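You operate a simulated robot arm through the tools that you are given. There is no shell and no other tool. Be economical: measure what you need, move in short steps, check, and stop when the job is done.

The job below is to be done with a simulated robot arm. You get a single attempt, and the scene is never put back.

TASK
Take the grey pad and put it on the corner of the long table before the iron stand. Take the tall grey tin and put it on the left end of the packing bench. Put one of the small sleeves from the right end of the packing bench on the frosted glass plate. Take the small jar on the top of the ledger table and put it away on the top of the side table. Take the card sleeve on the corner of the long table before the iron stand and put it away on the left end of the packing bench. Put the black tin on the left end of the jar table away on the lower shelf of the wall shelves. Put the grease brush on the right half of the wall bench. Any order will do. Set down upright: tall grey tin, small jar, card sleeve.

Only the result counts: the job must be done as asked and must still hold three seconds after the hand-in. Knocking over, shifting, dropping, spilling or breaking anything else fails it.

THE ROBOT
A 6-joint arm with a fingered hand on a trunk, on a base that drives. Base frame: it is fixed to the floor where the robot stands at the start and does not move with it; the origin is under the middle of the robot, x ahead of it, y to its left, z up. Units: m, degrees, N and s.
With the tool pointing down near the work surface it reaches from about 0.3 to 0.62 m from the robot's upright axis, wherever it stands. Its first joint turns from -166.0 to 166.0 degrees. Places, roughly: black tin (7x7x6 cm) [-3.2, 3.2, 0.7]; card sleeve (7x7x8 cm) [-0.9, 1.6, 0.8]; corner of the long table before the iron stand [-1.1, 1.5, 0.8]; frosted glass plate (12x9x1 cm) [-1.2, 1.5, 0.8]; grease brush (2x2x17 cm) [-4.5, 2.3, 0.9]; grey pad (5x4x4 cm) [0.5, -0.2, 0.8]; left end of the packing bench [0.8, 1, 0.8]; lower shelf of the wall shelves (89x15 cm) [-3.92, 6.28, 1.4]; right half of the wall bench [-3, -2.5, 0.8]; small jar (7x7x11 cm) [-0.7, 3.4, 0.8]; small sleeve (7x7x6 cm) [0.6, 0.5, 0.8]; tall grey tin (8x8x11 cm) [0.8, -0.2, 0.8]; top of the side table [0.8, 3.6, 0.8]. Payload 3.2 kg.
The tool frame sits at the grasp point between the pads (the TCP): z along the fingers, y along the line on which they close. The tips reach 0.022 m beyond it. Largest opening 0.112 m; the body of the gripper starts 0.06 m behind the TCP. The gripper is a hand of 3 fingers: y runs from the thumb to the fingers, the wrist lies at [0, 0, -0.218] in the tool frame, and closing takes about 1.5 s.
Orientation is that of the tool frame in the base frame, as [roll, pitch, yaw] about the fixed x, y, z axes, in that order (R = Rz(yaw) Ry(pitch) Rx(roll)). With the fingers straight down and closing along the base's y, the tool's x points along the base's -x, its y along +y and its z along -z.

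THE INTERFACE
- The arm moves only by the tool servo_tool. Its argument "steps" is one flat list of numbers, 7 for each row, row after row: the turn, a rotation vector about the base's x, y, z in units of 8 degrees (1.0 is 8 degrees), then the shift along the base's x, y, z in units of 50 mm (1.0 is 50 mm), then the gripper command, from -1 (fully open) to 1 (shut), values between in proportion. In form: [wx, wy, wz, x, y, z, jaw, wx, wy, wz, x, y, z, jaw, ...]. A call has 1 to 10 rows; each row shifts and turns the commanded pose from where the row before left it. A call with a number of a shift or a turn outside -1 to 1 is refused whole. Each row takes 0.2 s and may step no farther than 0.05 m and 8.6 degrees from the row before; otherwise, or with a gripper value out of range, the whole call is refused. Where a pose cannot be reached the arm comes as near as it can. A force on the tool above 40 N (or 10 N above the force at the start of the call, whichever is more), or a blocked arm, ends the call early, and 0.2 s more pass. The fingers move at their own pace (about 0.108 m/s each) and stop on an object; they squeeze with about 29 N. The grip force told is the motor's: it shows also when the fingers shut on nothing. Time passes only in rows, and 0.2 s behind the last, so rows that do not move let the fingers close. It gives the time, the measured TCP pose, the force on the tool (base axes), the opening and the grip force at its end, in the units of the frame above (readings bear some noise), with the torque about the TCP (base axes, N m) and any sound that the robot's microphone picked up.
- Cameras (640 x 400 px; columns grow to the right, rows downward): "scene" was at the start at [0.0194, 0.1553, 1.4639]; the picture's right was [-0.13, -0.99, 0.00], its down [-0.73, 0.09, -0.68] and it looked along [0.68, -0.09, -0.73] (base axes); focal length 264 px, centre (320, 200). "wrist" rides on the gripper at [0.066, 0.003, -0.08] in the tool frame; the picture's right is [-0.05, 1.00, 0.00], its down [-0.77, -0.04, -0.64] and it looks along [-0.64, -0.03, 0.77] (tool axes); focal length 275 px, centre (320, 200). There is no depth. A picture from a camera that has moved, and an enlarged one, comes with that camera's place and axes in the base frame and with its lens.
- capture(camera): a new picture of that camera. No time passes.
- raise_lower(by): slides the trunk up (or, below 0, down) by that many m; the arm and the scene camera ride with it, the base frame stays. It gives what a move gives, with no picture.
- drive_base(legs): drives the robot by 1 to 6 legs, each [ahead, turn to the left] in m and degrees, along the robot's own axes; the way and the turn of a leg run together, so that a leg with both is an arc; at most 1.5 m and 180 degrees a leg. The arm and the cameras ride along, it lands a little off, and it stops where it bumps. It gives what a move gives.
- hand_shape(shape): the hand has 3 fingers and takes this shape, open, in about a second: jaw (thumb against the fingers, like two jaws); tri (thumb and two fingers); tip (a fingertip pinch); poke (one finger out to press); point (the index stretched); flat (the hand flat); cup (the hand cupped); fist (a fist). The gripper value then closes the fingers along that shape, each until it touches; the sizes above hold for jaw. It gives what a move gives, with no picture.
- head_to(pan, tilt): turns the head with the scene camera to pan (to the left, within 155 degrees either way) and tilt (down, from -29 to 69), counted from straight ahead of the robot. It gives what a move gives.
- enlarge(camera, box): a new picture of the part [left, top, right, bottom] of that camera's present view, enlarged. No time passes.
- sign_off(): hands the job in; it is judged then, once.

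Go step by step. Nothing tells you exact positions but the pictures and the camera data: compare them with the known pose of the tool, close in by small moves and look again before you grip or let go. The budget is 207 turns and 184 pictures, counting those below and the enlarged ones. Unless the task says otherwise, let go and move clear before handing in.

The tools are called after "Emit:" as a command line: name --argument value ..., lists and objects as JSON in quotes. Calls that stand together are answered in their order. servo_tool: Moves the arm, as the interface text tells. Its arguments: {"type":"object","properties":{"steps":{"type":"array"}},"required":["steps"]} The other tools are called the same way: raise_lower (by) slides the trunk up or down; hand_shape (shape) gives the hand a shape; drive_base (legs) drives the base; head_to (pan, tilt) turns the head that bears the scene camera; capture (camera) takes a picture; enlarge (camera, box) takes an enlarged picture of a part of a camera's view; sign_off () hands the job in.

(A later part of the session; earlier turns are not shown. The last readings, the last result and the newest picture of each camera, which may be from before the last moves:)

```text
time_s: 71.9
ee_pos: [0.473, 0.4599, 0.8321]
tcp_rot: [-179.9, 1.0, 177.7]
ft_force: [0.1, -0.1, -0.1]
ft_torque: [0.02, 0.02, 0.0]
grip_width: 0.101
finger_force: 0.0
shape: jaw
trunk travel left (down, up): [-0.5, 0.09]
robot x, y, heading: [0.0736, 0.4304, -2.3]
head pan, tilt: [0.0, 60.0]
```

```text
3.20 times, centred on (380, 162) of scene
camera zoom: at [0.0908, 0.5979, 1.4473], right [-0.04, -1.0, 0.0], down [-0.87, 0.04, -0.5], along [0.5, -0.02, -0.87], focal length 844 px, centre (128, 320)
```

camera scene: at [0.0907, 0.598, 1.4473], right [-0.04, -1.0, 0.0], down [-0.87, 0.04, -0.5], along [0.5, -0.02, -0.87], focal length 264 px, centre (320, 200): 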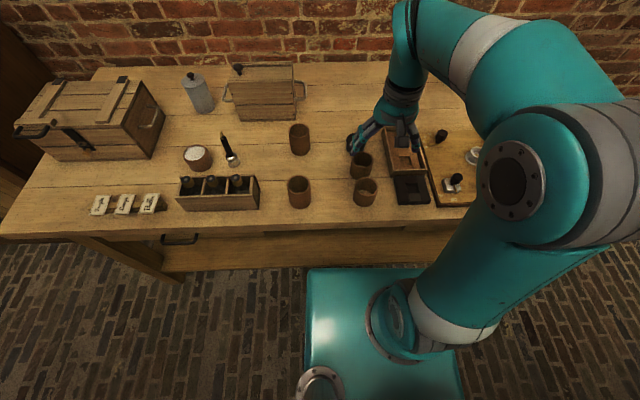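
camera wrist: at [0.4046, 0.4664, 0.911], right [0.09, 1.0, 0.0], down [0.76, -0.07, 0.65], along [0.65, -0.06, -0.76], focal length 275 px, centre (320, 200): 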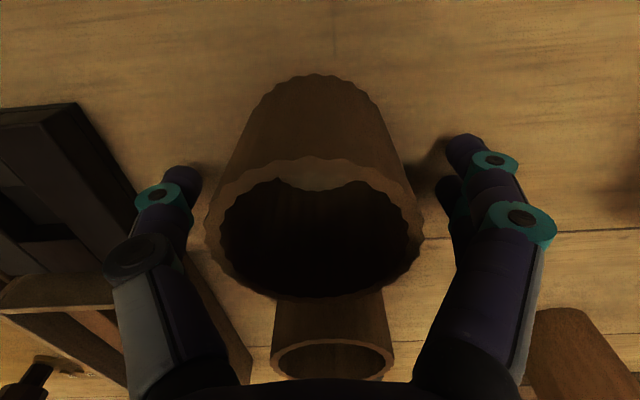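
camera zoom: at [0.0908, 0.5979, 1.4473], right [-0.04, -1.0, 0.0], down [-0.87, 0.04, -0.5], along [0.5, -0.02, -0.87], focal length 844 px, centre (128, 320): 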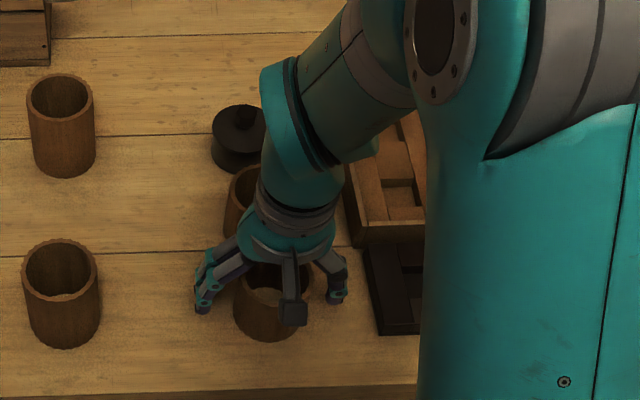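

I centre 8 mm back and close.

Emit:
servo_tool --steps '[0, 0, 0, -0.15, 0, 0, -0.8, 0, 0, 0, 0, 0, 0, 1, 0, 0, 0, 0, 0, 0, 1, 0, 0, 0, 0, 0, 0, 1, 0, 0, 0, 0, 0, 0, 1, 0, 0, 0, 0, 0, 0, 1, 0, 0, 0, 0, 0, 0, 1, 0, 0, 0, 0, 0, 0, 1, 0, 0, 0, 0, 0, 0.3, 1, 0, 0, 0, 0, 0, 0.5, 1]'

Emit:
capture --camera "wrist"

Emit:
enlarge --camera "scene" --box '[280, 100, 480, 225]'

```text
time_s: 74.1
ee_pos: [0.4655, 0.4598, 0.8738]
tcp_rot: [-179.8, 0.9, 177.7]
ft_force: [-0.5, -0.3, -0.5]
ft_torque: [0.0, 0.0, 0.02]
grip_width: 0.06
finger_force: 29.2
shape: jaw
trunk travel left (down, up): [-0.5, 0.09]
robot x, y, heading: [0.0759, 0.4356, -2.4]
head pan, tilt: [0.0, 60.0]
```

```text
145 pictures are left
camera wrist: at [0.3972, 0.4665, 0.9526], right [0.09, 1.0, 0.0], down [0.76, -0.07, 0.65], along [0.64, -0.06, -0.76], focal length 275 px, centre (320, 200)
```

wrist: 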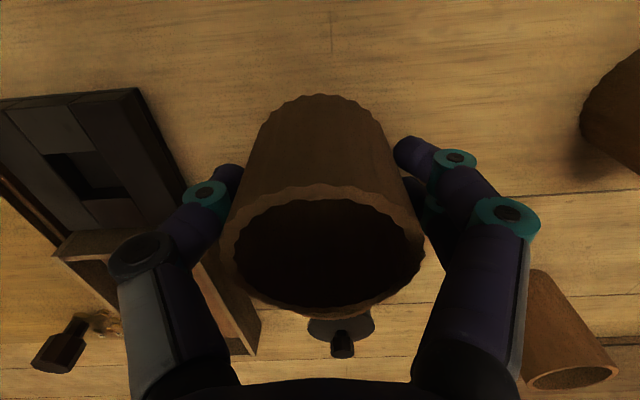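

```text
3.20 times, centred on (380, 162) of scene
camera zoom: at [0.0906, 0.5979, 1.4473], right [-0.04, -1.0, 0.0], down [-0.87, 0.04, -0.5], along [0.5, -0.02, -0.87], focal length 844 px, centre (128, 320)
```

zoom: 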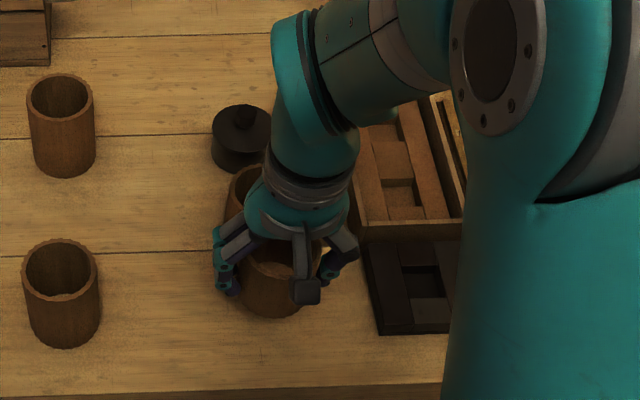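

The sleeve is held. I raise it and drive round to the far side of the long table's corner.

Emit:
servo_tool --steps '[0, 0, 0, -0.2, 0, 0.9, 1, 0, 0, 0, -0.2, 0, 0.9, 1, 0, 0, 0, 0, 0, 0.9, 1, 0, 0, 0, 0, 0, 0.9, 1, 0, 0, 0, 0, 0, 0.9, 1]'

Emit:
drive_base --legs '[[-0.08, 0], [0, 103.6], [0.9, 0], [0.9, 0], [0, 78.8]]'

Emit:
head_to --pan 30 --tilt 35

Emit:
capture --camera "scene"

```text
time_s: 75.3
ee_pos: [0.4453, 0.4586, 1.0957]
tcp_rot: [-179.9, 0.9, 177.7]
ft_force: [-0.3, -0.2, -0.3]
ft_torque: [0.02, -0.02, -0.01]
grip_width: 0.0598
finger_force: 28.7
shape: jaw
trunk travel left (down, up): [-0.5, 0.09]
robot x, y, heading: [0.0783, 0.4357, -2.4]
head pan, tilt: [0.0, 60.0]
```

```text
time_s: 93.0
ee_pos: [-0.7657, 2.1671, 1.0955]
tcp_rot: [-180.0, 0.9, 2.9]
ft_force: [0.0, 0.0, -0.9]
ft_torque: [-0.01, -0.01, -0.01]
grip_width: 0.0598
finger_force: 28.7
shape: jaw
trunk travel left (down, up): [-0.5, 0.09]
robot x, y, heading: [-0.4022, 2.2263, -177.3]
head pan, tilt: [0.0, 60.0]
```

```text
time_s: 93.9
ee_pos: [-0.7654, 2.1673, 1.096]
tcp_rot: [-179.9, 1.0, 2.8]
ft_force: [-0.7, 0.6, -0.7]
ft_torque: [-0.02, -0.02, -0.02]
grip_width: 0.0596
finger_force: 28.9
shape: jaw
trunk travel left (down, up): [-0.5, 0.09]
robot x, y, heading: [-0.4038, 2.2257, -177.1]
head pan, tilt: [30.0, 35.0]
```

```text
143 pictures are left
camera scene: at [-0.4076, 2.0146, 1.4815], right [-0.54, 0.84, 0.0], down [0.48, 0.31, -0.82], along [-0.69, -0.44, -0.57], focal length 264 px, centre (320, 200)
```

scene: 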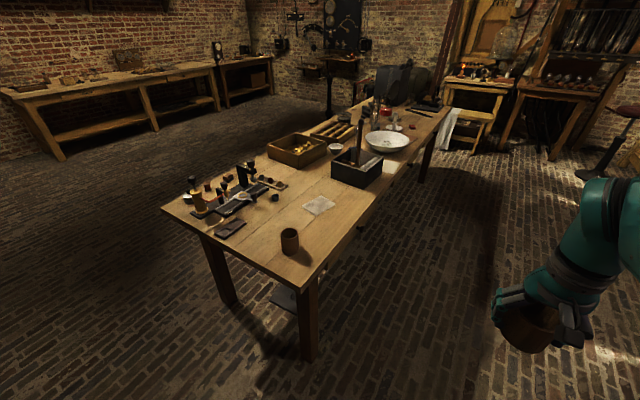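

The plate lies at about (−1.2, 1.5) and the card sleeve at the corner. I drive to (−1.1, 1.97) facing the table.

Emit:
drive_base --legs '[[0.7, 0], [0, 87], [0.22, 0]]'

Emit:
head_to --pan 0 --tilt 60

Emit:
capture --camera "scene"

Emit:
capture --camera "wrist"

```text
time_s: 102.7
ee_pos: [-1.0598, 1.6101, 1.0964]
tcp_rot: [-179.9, 0.8, 89.0]
ft_force: [0.6, -0.7, -0.5]
ft_torque: [0.0, 0.0, 0.01]
grip_width: 0.0593
finger_force: 29.3
shape: jaw
trunk travel left (down, up): [-0.5, 0.09]
robot x, y, heading: [-1.097, 1.9786, -91.1]
head pan, tilt: [30.0, 35.0]
```

```text
time_s: 103.6
ee_pos: [-1.0594, 1.6092, 1.0961]
tcp_rot: [-180.0, 0.9, 89.0]
ft_force: [-0.3, 0.1, 0.0]
ft_torque: [0.01, 0.0, 0.01]
grip_width: 0.0598
finger_force: 29.1
shape: jaw
trunk travel left (down, up): [-0.5, 0.09]
robot x, y, heading: [-1.0959, 1.9784, -90.9]
head pan, tilt: [0.0, 60.0]
```

```text
142 pictures are left
camera scene: at [-0.9279, 1.9682, 1.4474], right [-1.0, 0.02, 0.0], down [0.02, 0.87, -0.5], along [-0.01, -0.5, -0.87], focal length 264 px, centre (320, 200)
```

scene: 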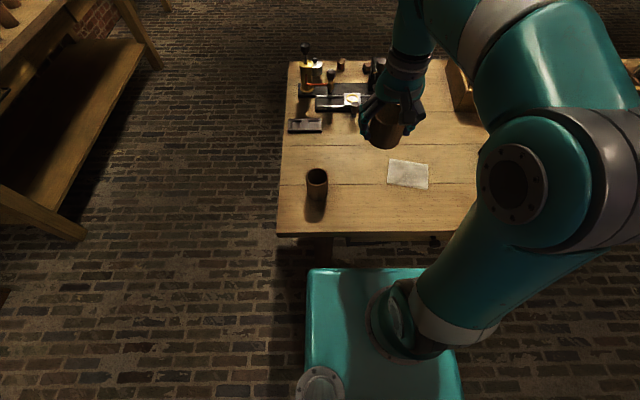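

```text
141 pictures are left
camera wrist: at [-1.0561, 1.6789, 1.1755], right [1.0, -0.06, 0.0], down [-0.05, -0.76, 0.65], along [-0.04, -0.65, -0.76], focal length 275 px, centre (320, 200)
```

wrist: 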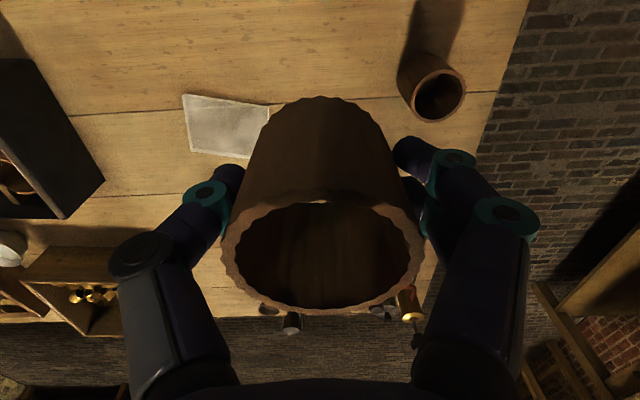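

Plate centre is (−1.202, 1.508). I move above it and lower to z≈0.89.

Emit:
servo_tool --steps '[0, 0, 0, -0.7, -0.5, 0, 1, 0, 0, 0, -0.7, -0.5, 0, 1, 0, 0, 0, -0.7, -0.5, -0.3, 1, 0, 0, 0, -0.75, -0.5, -0.3, 1, 0, 0, 0, 0, 0, -0.8, 1, 0, 0, 0, 0, 0, -0.9, 1, 0, 0, 0, 0, 0, -0.9, 1, 0, 0, 0, 0, 0, -0.8, 1]'

Emit:
capture --camera "wrist"

Emit:
enlarge --camera "scene" --box '[320, 100, 520, 225]'

```text
time_s: 105.4
ee_pos: [-1.2015, 1.5104, 0.8982]
tcp_rot: [-179.9, 0.8, 89.0]
ft_force: [0.6, -0.5, 0.1]
ft_torque: [0.0, 0.0, -0.01]
grip_width: 0.0597
finger_force: 29.0
shape: jaw
trunk travel left (down, up): [-0.5, 0.09]
robot x, y, heading: [-1.0957, 1.9784, -91.4]
head pan, tilt: [0.0, 60.0]
```

```text
140 pictures are left
camera wrist: at [-1.1985, 1.5786, 0.9764], right [1.0, -0.06, 0.0], down [-0.05, -0.76, 0.65], along [-0.04, -0.65, -0.76], focal length 275 px, centre (320, 200)
```

wrist: 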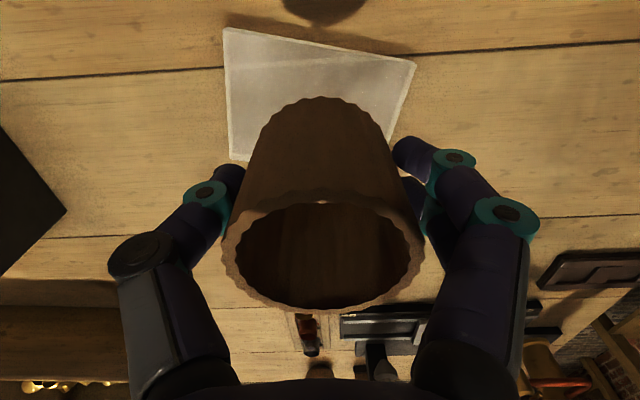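

```text
3.20 times, centred on (420, 162) of scene
camera zoom: at [-0.928, 1.968, 1.4474], right [-1.0, 0.02, 0.0], down [0.02, 0.87, -0.5], along [-0.01, -0.5, -0.87], focal length 844 px, centre (0, 320)
```

zoom: 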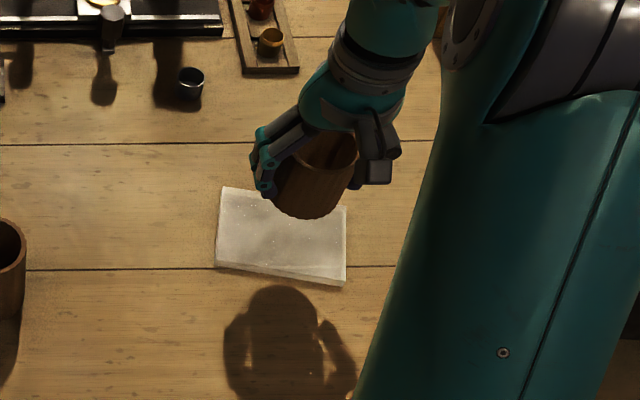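

Slight correction, then I lower slowly until contact.

Emit:
servo_tool --steps '[0, 0, 0, -0.08, -0.16, -0.3, 1, 0, 0, 0, 0, 0, -0.25, 1, 0, 0, 0, 0, 0, -0.15, 1, 0, 0, 0, 0, 0, -0.1, 1]'

Emit:
enlarge --camera "scene" --box '[320, 100, 520, 225]'

Emit:
capture --camera "wrist"

```text
time_s: 106.4
ee_pos: [-1.207, 1.5033, 0.856]
tcp_rot: [-179.9, 0.9, 89.0]
ft_force: [0.5, -0.5, 0.5]
ft_torque: [0.02, -0.02, 0.01]
grip_width: 0.0597
finger_force: 29.4
shape: jaw
trunk travel left (down, up): [-0.5, 0.09]
robot x, y, heading: [-1.0946, 1.9779, -91.2]
head pan, tilt: [0.0, 60.0]
```

```text
3.20 times, centred on (420, 162) of scene
camera zoom: at [-0.928, 1.9681, 1.4473], right [-1.0, 0.02, 0.0], down [0.02, 0.87, -0.5], along [-0.01, -0.5, -0.87], focal length 844 px, centre (0, 320)
```

zoom: 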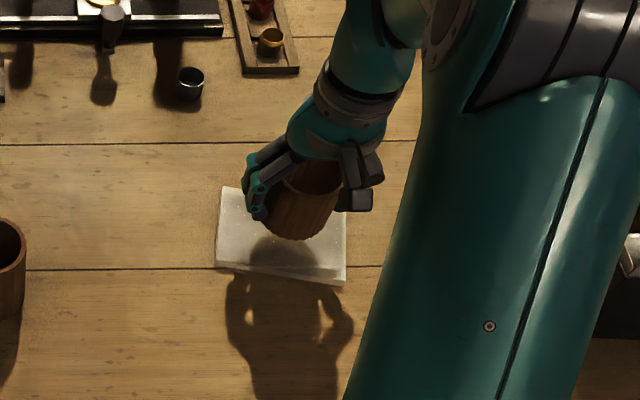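

```text
137 pictures are left
camera wrist: at [-1.2028, 1.5714, 0.9355], right [1.0, -0.06, 0.0], down [-0.05, -0.76, 0.65], along [-0.04, -0.65, -0.76], focal length 275 px, centre (320, 200)
```

wrist: 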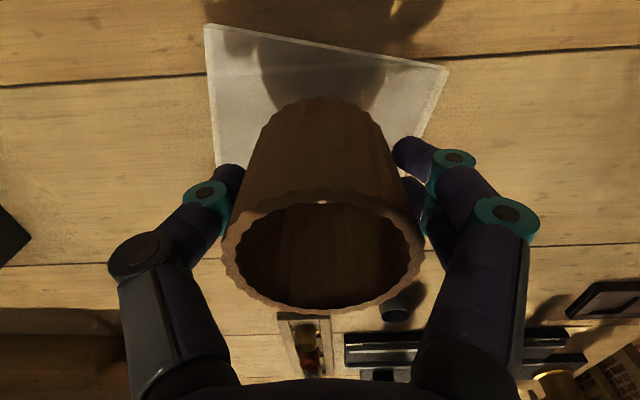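

Well centred; still ~15 mm to go. I keep lowering in small steps.

Emit:
servo_tool --steps '[0, 0, 0, 0, 0, -0.1, 1, 0, 0, 0, 0, 0, -0.1, 1, 0, 0, 0, 0, 0, 0, 1]'

Emit:
servo_tool --steps '[0, 0, 0, 0, 0, -0.06, 1, 0, 0, 0, 0, 0, 0, 1]'

Emit:
enlarge --camera "scene" --box '[320, 100, 520, 225]'

```text
time_s: 107.2
ee_pos: [-1.2067, 1.5025, 0.846]
tcp_rot: [-179.9, 0.9, 89.0]
ft_force: [0.0, -0.6, -0.2]
ft_torque: [0.0, -0.01, -0.02]
grip_width: 0.0594
finger_force: 29.1
shape: jaw
trunk travel left (down, up): [-0.5, 0.09]
robot x, y, heading: [-1.0919, 1.9798, -91.2]
head pan, tilt: [0.0, 60.0]
```

```text
time_s: 107.8
ee_pos: [-1.2063, 1.5028, 0.843]
tcp_rot: [-180.0, 0.9, 88.9]
ft_force: [-0.1, 0.0, 0.7]
ft_torque: [-0.02, -0.02, 0.01]
grip_width: 0.0596
finger_force: 28.7
shape: jaw
trunk travel left (down, up): [-0.5, 0.09]
robot x, y, heading: [-1.092, 1.9756, -90.8]
head pan, tilt: [0.0, 60.0]
```

```text
3.20 times, centred on (420, 162) of scene
camera zoom: at [-0.928, 1.9682, 1.4473], right [-1.0, 0.02, 0.0], down [0.02, 0.87, -0.5], along [-0.01, -0.5, -0.87], focal length 844 px, centre (0, 320)
```

zoom: 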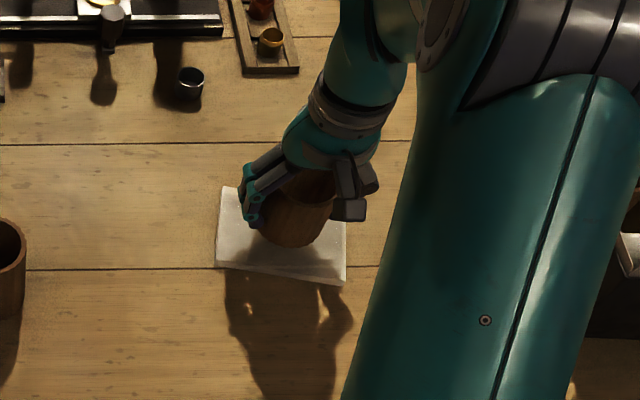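

Shadow gap is nearly closed. I continue down in 2–3 mm steps.

Emit:
servo_tool --steps '[0, 0, 0, 0, 0, -0.06, 1, 0, 0, 0, 0, 0, 0, 1]'

Emit:
servo_tool --steps '[0, 0, 0, 0, 0, -0.05, 1, 0, 0, 0, 0, 0, 0, 1]'

Emit:
servo_tool --steps '[0, 0, 0, 0, 0, -0.05, 1, 0, 0, 0, 0, 0, 0, 1]'

```text
time_s: 108.4
ee_pos: [-1.2071, 1.5036, 0.8407]
tcp_rot: [-179.9, 0.8, 88.9]
ft_force: [0.2, -0.6, -0.4]
ft_torque: [0.02, 0.01, -0.02]
grip_width: 0.0593
finger_force: 29.1
shape: jaw
trunk travel left (down, up): [-0.5, 0.09]
robot x, y, heading: [-1.0924, 1.9795, -91.0]
head pan, tilt: [0.0, 60.0]
```

```text
time_s: 109.0
ee_pos: [-1.2063, 1.502, 0.8382]
tcp_rot: [-180.0, 0.8, 88.9]
ft_force: [0.9, 0.5, -0.5]
ft_torque: [0.0, 0.02, 0.0]
grip_width: 0.0594
finger_force: 29.3
shape: jaw
trunk travel left (down, up): [-0.5, 0.09]
robot x, y, heading: [-1.0917, 1.9777, -91.2]
head pan, tilt: [0.0, 60.0]
```

```text
time_s: 109.6
ee_pos: [-1.2066, 1.5022, 0.8348]
tcp_rot: [-179.9, 0.8, 89.0]
ft_force: [0.0, -0.4, 0.4]
ft_torque: [0.03, -0.02, 0.0]
grip_width: 0.0592
finger_force: 29.3
shape: jaw
trunk travel left (down, up): [-0.5, 0.09]
robot x, y, heading: [-1.0932, 1.9798, -91.1]
head pan, tilt: [0.0, 60.0]
```

Emit:
servo_tool --steps '[0, 0, 0, 0, 0, -0.05, 1, 0, 0, 0, 0, 0, 0, 1]'

Emit:
servo_tool --steps '[0, 0, 0, 0, 0, -0.05, 1, 0, 0, 0, 0, 0, 0, 1]'

Emit:
enlarge --camera "scene" --box '[360, 130, 460, 192]'

```text
time_s: 110.2
ee_pos: [-1.2051, 1.5019, 0.8337]
tcp_rot: [-179.9, 0.7, 89.0]
ft_force: [-0.2, 0.0, -1.0]
ft_torque: [-0.02, -0.02, 0.0]
grip_width: 0.0594
finger_force: 29.1
shape: jaw
trunk travel left (down, up): [-0.5, 0.09]
robot x, y, heading: [-1.095, 1.9749, -91.1]
head pan, tilt: [0.0, 60.0]
```

```text
time_s: 110.8
ee_pos: [-1.2067, 1.5016, 0.8298]
tcp_rot: [-179.9, 0.7, 89.0]
ft_force: [0.4, -0.1, -0.2]
ft_torque: [0.02, 0.01, 0.0]
grip_width: 0.0598
finger_force: 28.7
shape: jaw
trunk travel left (down, up): [-0.5, 0.09]
robot x, y, heading: [-1.0926, 1.9786, -91.1]
head pan, tilt: [0.0, 60.0]
```

```text
6.40 times, centred on (410, 161) of scene
camera zoom: at [-0.928, 1.9682, 1.4473], right [-1.0, 0.02, 0.0], down [0.02, 0.87, -0.5], along [-0.01, -0.5, -0.87], focal length 1687 px, centre (-256, 450)
```

zoom: 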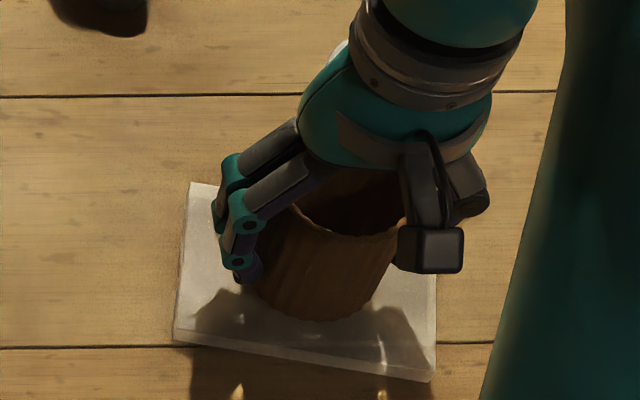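

Emit:
servo_tool --steps '[0, 0, 0, 0, 0, -0.05, 1, 0, 0, 0, 0, 0, 0, 1]'

Emit:
servo_tool --steps '[0, 0, 0, 0, 0, -0.05, 1, 0, 0, 0, 0, 0, 0, 1]'

Emit:
servo_tool --steps '[0, 0, 0, 0, 0, -0.05, 1, 0, 0, 0, 0, 0, 0, 1]'

Emit:
enlarge --camera "scene" --box '[360, 130, 460, 192]'

```text
time_s: 111.4
ee_pos: [-1.2062, 1.5028, 0.828]
tcp_rot: [-180.0, 0.8, 89.1]
ft_force: [0.2, 0.3, -1.2]
ft_torque: [0.04, 0.01, 0.04]
grip_width: 0.0596
finger_force: 28.6
shape: jaw
trunk travel left (down, up): [-0.5, 0.09]
robot x, y, heading: [-1.093, 1.9751, -91.1]
head pan, tilt: [0.0, 60.0]
```

```text
time_s: 112.0
ee_pos: [-1.2062, 1.5017, 0.8251]
tcp_rot: [-179.9, 0.8, 89.0]
ft_force: [0.8, -0.2, 0.2]
ft_torque: [-0.01, 0.0, 0.02]
grip_width: 0.0592
finger_force: 28.9
shape: jaw
trunk travel left (down, up): [-0.5, 0.09]
robot x, y, heading: [-1.0964, 1.9778, -90.9]
head pan, tilt: [0.0, 60.0]
```

```text
time_s: 112.6
ee_pos: [-1.2063, 1.5016, 0.8221]
tcp_rot: [-179.9, 0.8, 89.0]
ft_force: [-0.2, 0.1, 0.9]
ft_torque: [0.02, 0.02, 0.04]
grip_width: 0.0596
finger_force: 29.1
shape: jaw
trunk travel left (down, up): [-0.5, 0.09]
robot x, y, heading: [-1.0926, 1.9808, -91.0]
head pan, tilt: [0.0, 60.0]
```

```text
6.40 times, centred on (410, 161) of scene
camera zoom: at [-0.928, 1.9682, 1.4473], right [-1.0, 0.02, 0.0], down [0.02, 0.87, -0.5], along [-0.01, -0.5, -0.87], focal length 1687 px, centre (-256, 450)
```

zoom: 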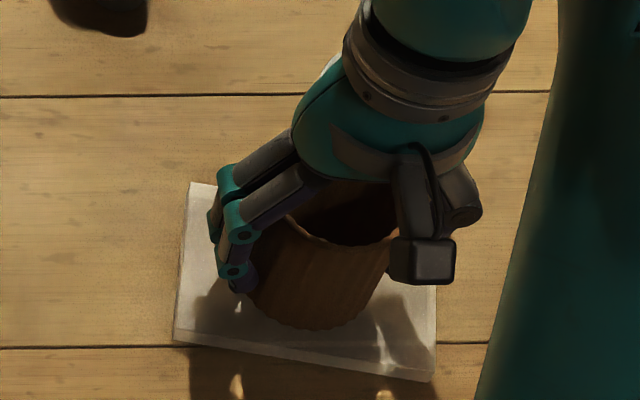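

Emit:
servo_tool --steps '[0, 0, 0, 0, 0, -0.05, 1, 0, 0, 0, 0, 0, -0.03, 1, 0, 0, 0, 0, 0, 0, 1]'

Emit:
servo_tool --steps '[0, 0, 0, 0, 0, -0.03, 1, 0, 0, 0, 0, 0, -0.03, 1, 0, 0, 0, 0, 0, 0, 1]'

Emit:
enlarge --camera "scene" --box '[360, 130, 460, 192]'

```text
time_s: 113.4
ee_pos: [-1.2061, 1.5019, 0.8208]
tcp_rot: [-179.9, 1.1, 89.0]
ft_force: [0.5, -4.5, 25.4]
ft_torque: [-0.04, -0.08, 0.02]
grip_width: 0.0586
finger_force: 29.2
shape: jaw
trunk travel left (down, up): [-0.5, 0.09]
robot x, y, heading: [-1.0931, 1.9789, -90.9]
head pan, tilt: [0.0, 60.0]
```

```text
time_s: 114.0
ee_pos: [-1.2059, 1.5016, 0.8196]
tcp_rot: [-179.8, 1.4, 89.1]
ft_force: [1.0, 2.3, 26.6]
ft_torque: [0.04, -0.15, 0.02]
grip_width: 0.0586
finger_force: 29.2
shape: jaw
trunk travel left (down, up): [-0.5, 0.09]
robot x, y, heading: [-1.097, 1.9817, -91.3]
head pan, tilt: [0.0, 60.0]
stopped in row 2: the force on the tool passed its limit at 41 N (the readings are from after the stop); the commanded pose is now the measured one
```

```text
6.40 times, centred on (410, 161) of scene
camera zoom: at [-0.9272, 1.9711, 1.4471], right [-1.0, 0.02, 0.0], down [0.02, 0.86, -0.5], along [-0.01, -0.5, -0.86], focal length 1687 px, centre (-256, 450)
```

zoom: 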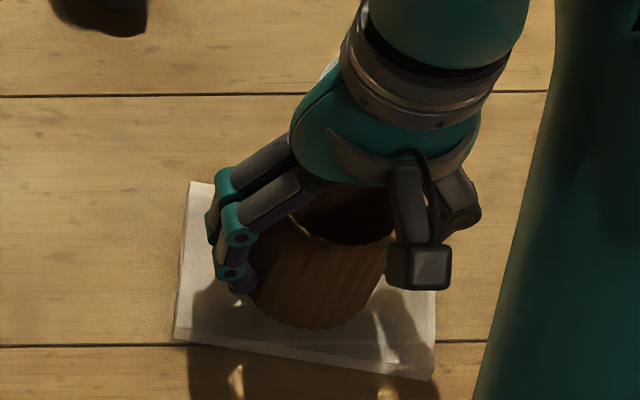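

Contact at z≈0.821. I relieve the pressure, release and rise.

Emit:
servo_tool --steps '[0, 0, 0, 0, 0, 0.03, 1, 0, 0, 0, 0, 0, 0, 0.4, 0, 0, 0, 0, 0, 0, 0, 0, 0, 0, 0, 0, 0, -0.6, 0, 0, 0, 0, 0, 0, -0.6, 0, 0, 0, 0, 0, 0, -0.6, 0, 0, 0, 0, 0, 0.4, -0.6, 0, 0, 0, 0, 0, 0.8, -0.7, 0, 0, 0, 0, 0, 0.9, -0.8, 0, 0, 0, 0, 0, 0.9, -0.8]'

Emit:
capture --camera "wrist"

Emit:
capture --camera "scene"

```text
time_s: 116.2
ee_pos: [-1.2073, 1.5013, 0.9685]
tcp_rot: [-179.9, 1.0, 89.1]
ft_force: [0.6, -0.3, 0.5]
ft_torque: [-0.04, -0.01, 0.02]
grip_width: 0.1008
finger_force: 0.0
shape: jaw
trunk travel left (down, up): [-0.5, 0.09]
robot x, y, heading: [-1.0958, 1.9803, -90.9]
head pan, tilt: [0.0, 60.0]
```

```text
132 pictures are left
camera wrist: at [-1.2046, 1.5699, 1.0475], right [1.0, -0.06, 0.0], down [-0.05, -0.76, 0.65], along [-0.04, -0.65, -0.76], focal length 275 px, centre (320, 200)
```

wrist: 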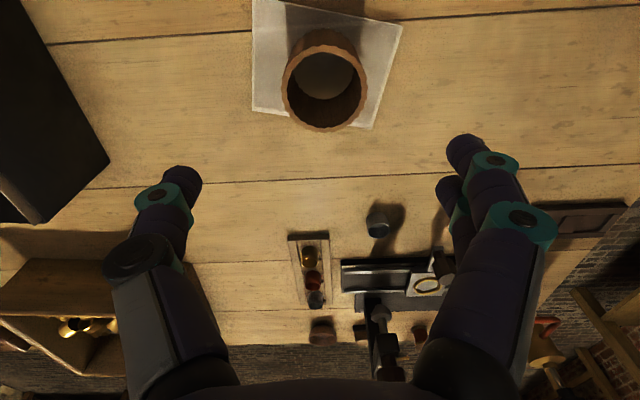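

```text
131 pictures are left
camera scene: at [-0.9279, 1.9684, 1.4473], right [-1.0, 0.02, 0.0], down [0.02, 0.87, -0.5], along [-0.01, -0.5, -0.87], focal length 264 px, centre (320, 200)
```

scene: 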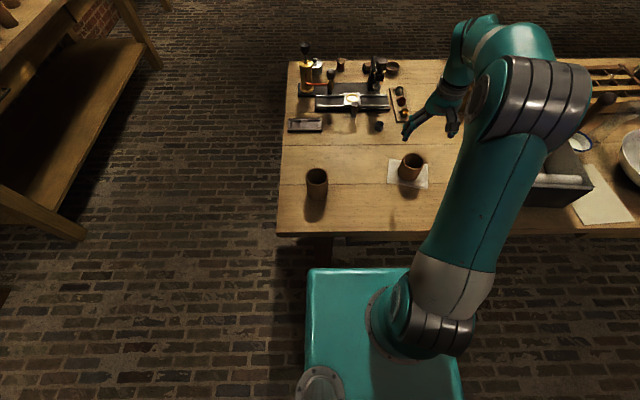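

The small sleeve stands on the plate. Next the card sleeve at about (−0.927, 1.55): I move over it.

Emit:
servo_tool --steps '[0, 0, 0, 0.9, 0.16, 0, -0.9, 0, 0, 0, 0.9, 0.16, 0, -0.9, 0, 0, 0, 0.9, 0.16, 0, -0.9, 0, 0, 0, 0.9, 0.16, 0, -0.9, 0, 0, 0, 0.9, 0.16, 0, -0.9, 0, 0, 0, 0.9, 0.16, 0, -0.9, 0, 0, 0, 0.2, 0, 0, -0.9, 0, 0, 0, 0, 0, 0, -0.9]'

Emit:
capture --camera "wrist"

Emit:
enlarge --camera "scene" --box '[240, 100, 440, 225]'

```text
time_s: 118.0
ee_pos: [-0.9281, 1.551, 0.969]
tcp_rot: [-179.8, 1.1, 89.0]
ft_force: [-0.1, -0.2, 0.5]
ft_torque: [-0.02, -0.02, 0.02]
grip_width: 0.1065
finger_force: 0.0
shape: jaw
trunk travel left (down, up): [-0.5, 0.09]
robot x, y, heading: [-1.094, 1.9791, -90.9]
head pan, tilt: [0.0, 60.0]
```

```text
130 pictures are left
camera wrist: at [-0.9236, 1.6189, 1.0485], right [1.0, -0.06, 0.0], down [-0.05, -0.76, 0.65], along [-0.04, -0.65, -0.76], focal length 275 px, centre (320, 200)
```

wrist: 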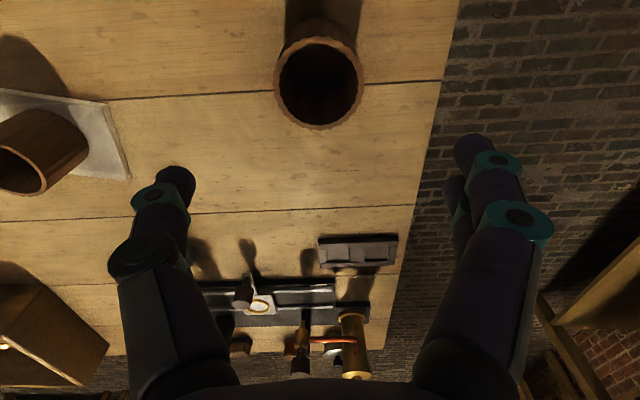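

```text
3.20 times, centred on (340, 162) of scene
camera zoom: at [-0.928, 1.9681, 1.4473], right [-1.0, 0.02, 0.0], down [0.02, 0.87, -0.5], along [-0.01, -0.5, -0.87], focal length 844 px, centre (256, 320)
```

zoom: 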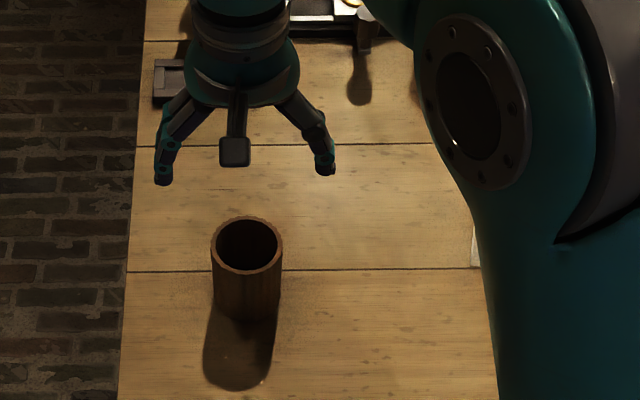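

I descend over the card sleeve and check before gripping.

Emit:
servo_tool --steps '[0, 0, 0, 0, -0.1, -0.8, -0.9, 0, 0, 0, 0, 0, -0.8, -0.9, 0, 0, 0, 0, 0, -0.8, -0.9, 0, 0, 0, 0, 0, -0.5, -0.9]'

Emit:
capture --camera "wrist"

Emit:
enlarge --camera "scene" --box '[240, 100, 440, 225]'

```text
time_s: 119.0
ee_pos: [-0.9285, 1.5454, 0.8234]
tcp_rot: [-179.8, 1.1, 89.0]
ft_force: [0.1, 0.1, -0.3]
ft_torque: [0.02, 0.0, -0.01]
grip_width: 0.1066
finger_force: 0.1
shape: jaw
trunk travel left (down, up): [-0.5, 0.09]
robot x, y, heading: [-1.0962, 1.9788, -91.2]
head pan, tilt: [0.0, 60.0]
```

```text
128 pictures are left
camera wrist: at [-0.9244, 1.6142, 0.9031], right [1.0, -0.06, 0.0], down [-0.05, -0.76, 0.65], along [-0.04, -0.65, -0.76], focal length 275 px, centre (320, 200)
```

wrist: 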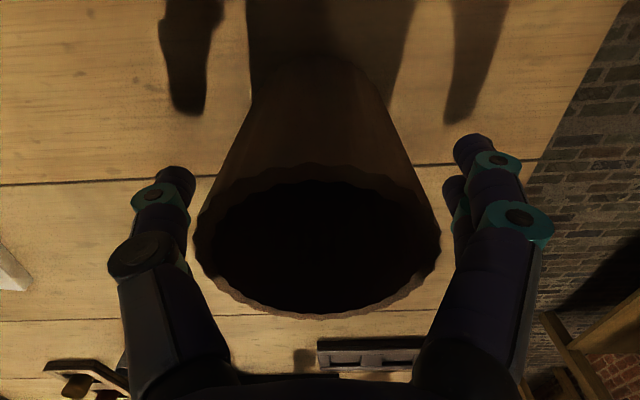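

```text
3.20 times, centred on (340, 162) of scene
camera zoom: at [-0.9278, 1.9679, 1.4473], right [-1.0, 0.02, 0.0], down [0.02, 0.87, -0.5], along [-0.01, -0.5, -0.87], focal length 844 px, centre (256, 320)
```

zoom: 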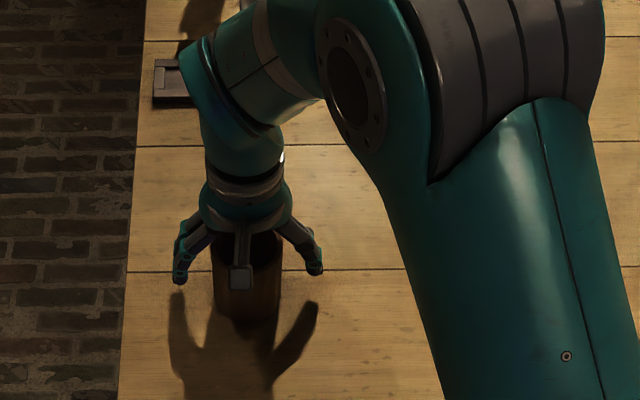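

The sleeve centre is ~12 mm nearer the robot; I correct, close and lift.

Emit:
servo_tool --steps '[0, 0, 0, 0, 0.22, -0.1, -0.9, 0, 0, 0, 0, 0, 0, 1, 0, 0, 0, 0, 0, 0, 1, 0, 0, 0, 0, 0, 0, 1, 0, 0, 0, 0, 0, 0, 1, 0, 0, 0, 0, 0, 0, 1, 0, 0, 0, 0, 0, 0, 1, 0, 0, 0, 0, 0, 0, 1, 0, 0, 0, 0, 0, 0.3, 1, 0, 0, 0, 0, 0, 0.6, 1]'

Emit:
capture --camera "wrist"

```text
time_s: 121.2
ee_pos: [-0.9284, 1.5556, 0.8649]
tcp_rot: [-179.8, 1.1, 89.1]
ft_force: [0.9, -0.4, -0.4]
ft_torque: [0.03, 0.03, 0.0]
grip_width: 0.0726
finger_force: 28.6
shape: jaw
trunk travel left (down, up): [-0.5, 0.09]
robot x, y, heading: [-1.0951, 1.9769, -91.1]
head pan, tilt: [0.0, 60.0]
```

```text
126 pictures are left
camera wrist: at [-0.9243, 1.6245, 0.9435], right [1.0, -0.06, 0.0], down [-0.05, -0.76, 0.65], along [-0.04, -0.65, -0.76], focal length 275 px, centre (320, 200)
```

wrist: 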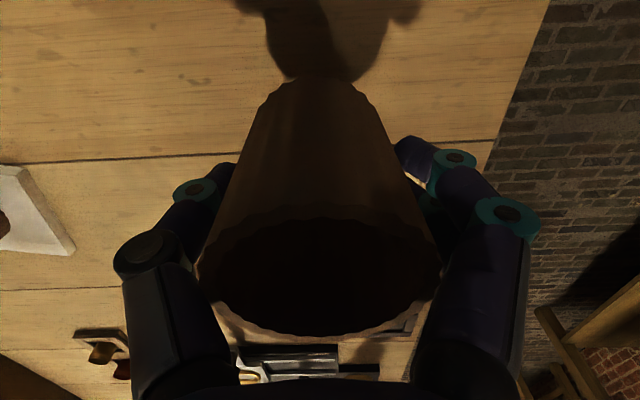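

Held. I lift, retract and drive back to the packing bench's left end.

Emit:
servo_tool --steps '[0, 0, 0, 0, 0, 0.9, 1, 0, 0, 0, 0, 0, 0.9, 1, 0, 0, 0, -0.5, 0.2, 0.9, 1, 0, 0, 0, -0.8, 0.3, 0.9, 1, 0, 0, 0, -0.8, 0.3, 0.9, 1, 0, 0, 0, -0.6, 0.2, 0.3, 1]'

Emit:
drive_base --legs '[[-0.22, 0], [0, 91], [0.75, 0], [0, -74], [1.28, 0], [0, 74]]'

Emit:
head_to --pan 10 --tilt 52

Emit:
capture --camera "scene"

```text
refused: row 3 steps farther than a row can; nothing moved
```

```text
time_s: 141.3
ee_pos: [0.397, 0.8345, 0.8627]
tcp_rot: [-179.3, 0.1, 138.4]
ft_force: [-18.0, 1.0, 3.1]
ft_torque: [0.03, -0.4, 0.55]
grip_width: 0.0677
finger_force: 28.6
shape: jaw
trunk travel left (down, up): [-0.5, 0.09]
robot x, y, heading: [-0.0237, 0.9807, -42.0]
head pan, tilt: [0.0, 60.0]
stopped in leg 6: the force on the tool passed its limit at 47 N (the readings are from after the stop); the commanded pose is now the measured one
```

```text
time_s: 142.0
ee_pos: [0.3958, 0.8339, 0.8619]
tcp_rot: [-179.4, 0.1, 138.3]
ft_force: [-26.2, 4.6, -1.5]
ft_torque: [-0.07, -0.36, 0.84]
grip_width: 0.0673
finger_force: 28.4
shape: jaw
trunk travel left (down, up): [-0.5, 0.09]
robot x, y, heading: [-0.0231, 0.9778, -41.9]
head pan, tilt: [10.0, 52.0]
```

```text
125 pictures are left
camera scene: at [0.1019, 1.1064, 1.4575], right [-0.53, -0.85, 0.0], down [-0.67, 0.41, -0.62], along [0.53, -0.32, -0.79], focal length 264 px, centre (320, 200)
```

scene: 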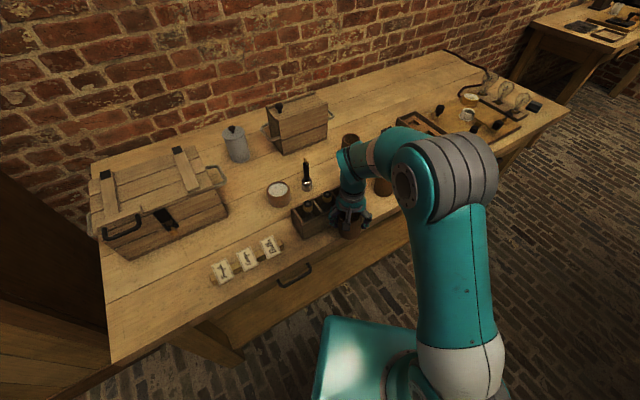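

The lift was refused, so the sleeve travelled low and touched something at the bench. I look closely before moving.

Emit:
enlarge --camera "scene" --box '[250, 130, 450, 255]'

Emit:
capture --camera "wrist"

```text
3.20 times, centred on (350, 192) of scene
camera zoom: at [0.1019, 1.1064, 1.4575], right [-0.53, -0.85, 0.0], down [-0.67, 0.41, -0.62], along [0.53, -0.32, -0.79], focal length 844 px, centre (224, 224)
```

zoom: 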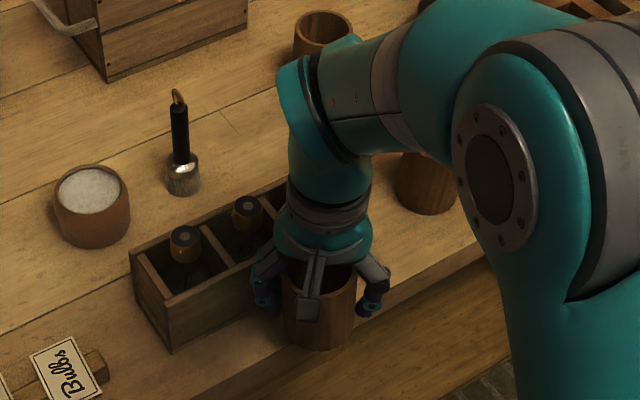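

```text
123 pictures are left
camera wrist: at [0.3488, 0.8825, 0.9427], right [0.7, 0.72, -0.01], down [0.56, -0.53, 0.64], along [0.45, -0.45, -0.77], focal length 275 px, centre (320, 200)
```

wrist: 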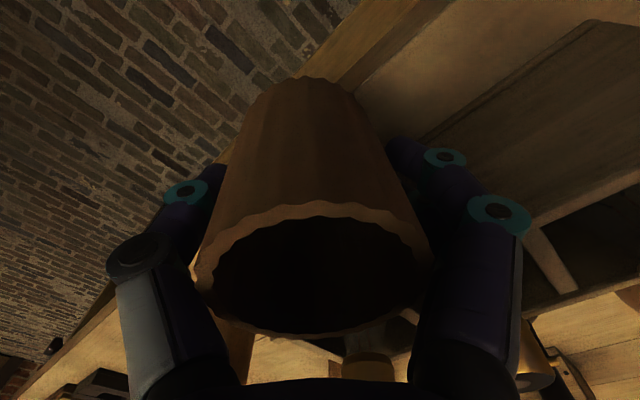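

The fingers pressed against the crate. I back straight away from it, then lift.

Emit:
servo_tool --steps '[0, 0, 0, -0.3, 0, 0, 1, 0, 0, 0, -0.4, 0, 0, 1, 0, 0, 0, 0, 0, 0, 1]'

Emit:
enlarge --camera "scene" --box '[250, 130, 450, 255]'

```text
time_s: 142.8
ee_pos: [0.3654, 0.8338, 0.8621]
tcp_rot: [-179.2, 0.3, 138.5]
ft_force: [0.4, 0.0, 0.1]
ft_torque: [-0.01, 0.02, 0.01]
grip_width: 0.069
finger_force: 29.1
shape: jaw
trunk travel left (down, up): [-0.5, 0.09]
robot x, y, heading: [-0.0264, 0.9807, -41.9]
head pan, tilt: [10.0, 52.0]
```

```text
3.20 times, centred on (350, 192) of scene
camera zoom: at [0.1061, 1.1058, 1.4572], right [-0.53, -0.85, 0.0], down [-0.67, 0.41, -0.62], along [0.52, -0.32, -0.79], focal length 844 px, centre (224, 224)
```

zoom: 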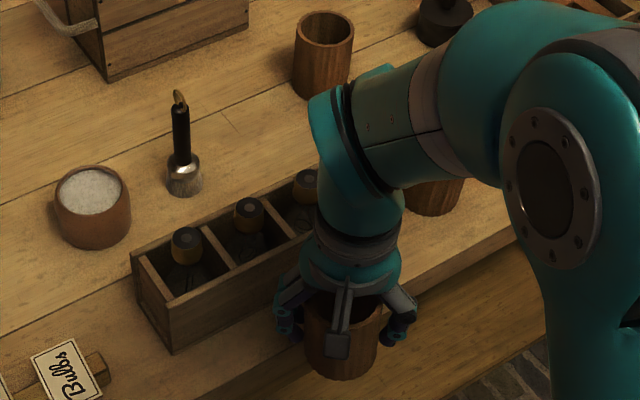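

The contact is released and the crate seems unmoved. I lift now properly, then finish the turn.

Emit:
servo_tool --steps '[0, 0, 0, 0, 0, 0.9, 1, 0, 0, 0, 0, 0, 0.9, 1, 0, 0, 0, 0, 0, 0.9, 1, 0, 0, 0, 0, 0, 0.9, 1, 0, 0, 0, 0, 0, 0.9, 1, 0, 0, 0, 0, 0, 0.4, 1]'

Emit:
capture --camera "wrist"

```text
time_s: 144.2
ee_pos: [0.3642, 0.8319, 1.1062]
tcp_rot: [-179.3, 0.3, 138.5]
ft_force: [0.2, 0.4, 0.2]
ft_torque: [-0.02, 0.0, 0.02]
grip_width: 0.0692
finger_force: 29.3
shape: jaw
trunk travel left (down, up): [-0.5, 0.09]
robot x, y, heading: [-0.0214, 0.9806, -41.9]
head pan, tilt: [10.0, 52.0]
```

```text
121 pictures are left
camera wrist: at [0.3157, 0.8808, 1.1872], right [0.7, 0.72, -0.01], down [0.56, -0.53, 0.64], along [0.45, -0.45, -0.77], focal length 275 px, centre (320, 200)
```

wrist: 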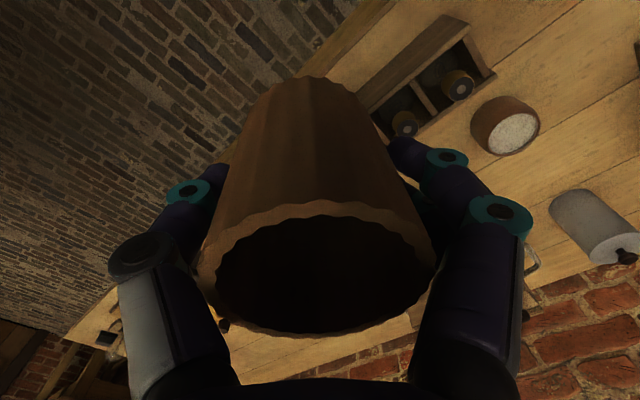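

Emit:
drive_base --legs '[[0, 42], [0.2, 0]]'

Emit:
head_to --pan 20 --tilt 50

Emit:
capture --camera "scene"

Emit:
capture --camera "wrist"

```text
time_s: 147.7
ee_pos: [0.5664, 1.1341, 1.1072]
tcp_rot: [-179.2, 0.3, -179.4]
ft_force: [0.0, -0.1, -0.6]
ft_torque: [0.01, -0.01, 0.04]
grip_width: 0.0694
finger_force: 28.8
shape: jaw
trunk travel left (down, up): [-0.5, 0.09]
robot x, y, heading: [0.1777, 0.9846, 0.0]
head pan, tilt: [10.0, 52.0]
```

```text
time_s: 148.5
ee_pos: [0.5653, 1.1346, 1.1066]
tcp_rot: [-179.4, 0.2, -179.4]
ft_force: [-0.7, -0.4, -0.1]
ft_torque: [-0.01, -0.02, -0.01]
grip_width: 0.0695
finger_force: 29.1
shape: jaw
trunk travel left (down, up): [-0.5, 0.09]
robot x, y, heading: [0.1781, 0.9817, 0.4]
head pan, tilt: [20.0, 50.0]
```

```text
120 pictures are left
camera scene: at [0.1892, 1.1756, 1.4599], right [0.35, -0.94, 0.0], down [-0.72, -0.27, -0.64], along [0.6, 0.22, -0.77], focal length 264 px, centre (320, 200)
```

scene: 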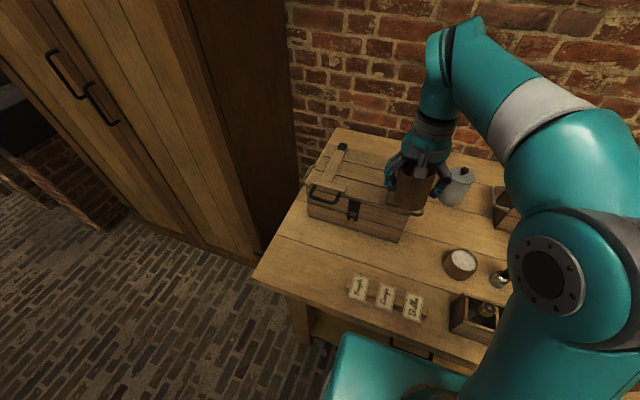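

```text
119 pictures are left
camera wrist: at [0.498, 1.1378, 1.1867], right [0.04, 1.0, -0.01], down [0.77, -0.02, 0.64], along [0.64, -0.03, -0.77], focal length 275 px, centre (320, 200)
```

wrist: 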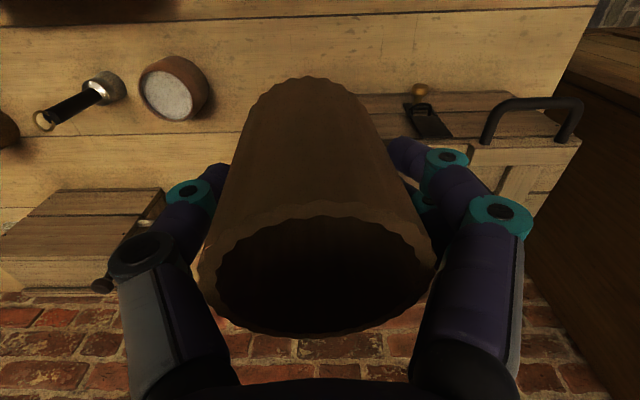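

The crate looks unmoved relative to the labels. I bring the sleeve over the spot (0.74, 0.962) and lower to z 0.88.

Emit:
servo_tool --steps '[0, 0, 0, 0.2, -0.9, 0, 1, 0, 0, 0, 0.4, -0.85, 0, 1, 0, 0, 0, 0.5, -0.8, 0, 1, 0, 0, 0, 0.6, -0.75, 0, 1, 0, 0, 0, 0.9, -0.14, 0, 1, 0, 0, 0, 0.9, 0, -0.3, 1, 0, 0, 0, 0, 0, -0.95, 1, 0, 0, 0, 0, 0, -0.95, 1, 0, 0, 0, 0, 0, -0.95, 1, 0, 0, 0, 0, 0, -0.95, 1]'

Emit:
capture --camera "wrist"

Emit:
enlarge --camera "scene" --box '[320, 100, 640, 300]'

```text
time_s: 150.7
ee_pos: [0.7041, 0.9599, 0.9142]
tcp_rot: [-179.3, 0.2, -179.4]
ft_force: [0.0, 0.1, -0.7]
ft_torque: [0.01, 0.0, 0.01]
grip_width: 0.0691
finger_force: 28.8
shape: jaw
out of reach, approached as far as the arm can: row 6
trunk travel left (down, up): [-0.5, 0.09]
robot x, y, heading: [0.1805, 0.9851, 0.2]
head pan, tilt: [20.0, 50.0]
```

```text
118 pictures are left
camera wrist: at [0.6381, 0.9637, 0.9941], right [0.04, 1.0, -0.01], down [0.77, -0.02, 0.64], along [0.64, -0.03, -0.77], focal length 275 px, centre (320, 200)
```

wrist: 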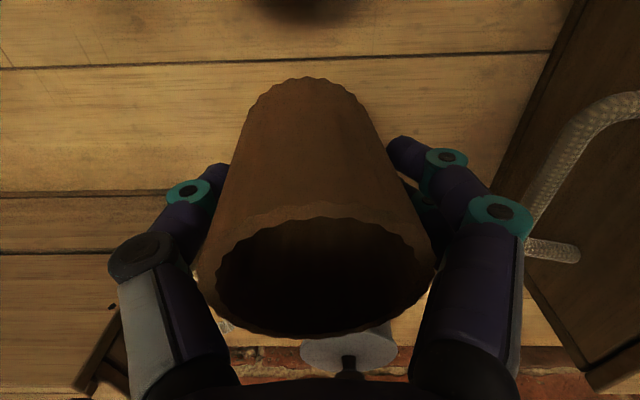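

```text
2.00 times, centred on (480, 200) of scene
camera zoom: at [0.1895, 1.1756, 1.4599], right [0.35, -0.94, 0.0], down [-0.72, -0.27, -0.64], along [0.6, 0.22, -0.77], focal length 527 px, centre (0, 200)
```

zoom: 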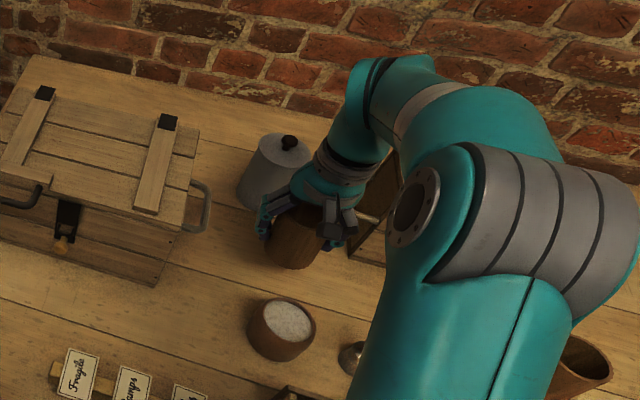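

The reach limit stopped it at x 0.704. Lower down I push on to x≈0.73 and descend towards the bench.

Emit:
servo_tool --steps '[0, 0, 0, 0.25, 0, -0.3, 1, 0, 0, 0, 0.25, 0, -0.4, 1, 0, 0, 0, 0, 0, -0.3, 1, 0, 0, 0, 0, 0, -0.1, 1, 0, 0, 0, 0, 0, 0, 1]'

Emit:
enlarge --camera "scene" --box '[380, 120, 540, 220]'

Emit:
capture --camera "wrist"

```text
time_s: 151.9
ee_pos: [0.7315, 0.9624, 0.8577]
tcp_rot: [-179.3, 0.1, -179.3]
ft_force: [-0.4, 0.4, -1.4]
ft_torque: [0.0, 0.01, 0.01]
grip_width: 0.0691
finger_force: 28.8
shape: jaw
trunk travel left (down, up): [-0.5, 0.09]
robot x, y, heading: [0.1788, 0.9863, 0.4]
head pan, tilt: [20.0, 50.0]
```

```text
4.00 times, centred on (460, 170) of scene
camera zoom: at [0.1892, 1.1756, 1.4599], right [0.35, -0.94, 0.0], down [-0.72, -0.27, -0.64], along [0.6, 0.22, -0.77], focal length 1054 px, centre (-240, 320)
```

zoom: 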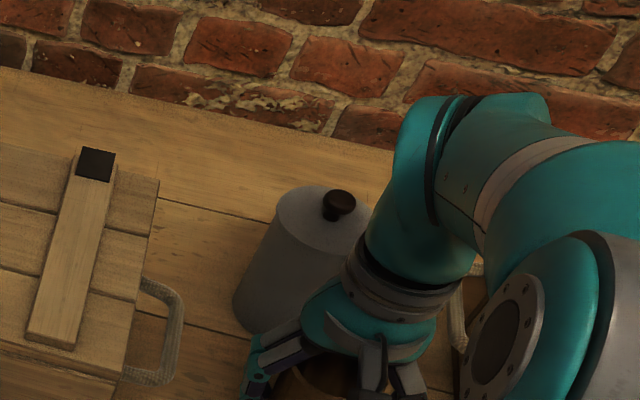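

```text
115 pictures are left
camera wrist: at [0.6636, 0.9659, 0.938], right [0.04, 1.0, -0.01], down [0.77, -0.02, 0.64], along [0.64, -0.03, -0.77], focal length 275 px, centre (320, 200)
```

wrist: 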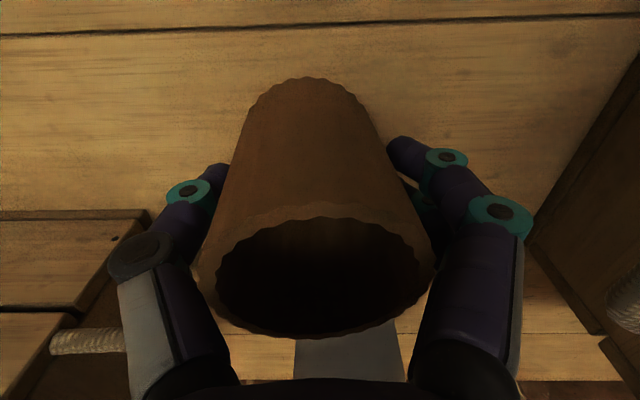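

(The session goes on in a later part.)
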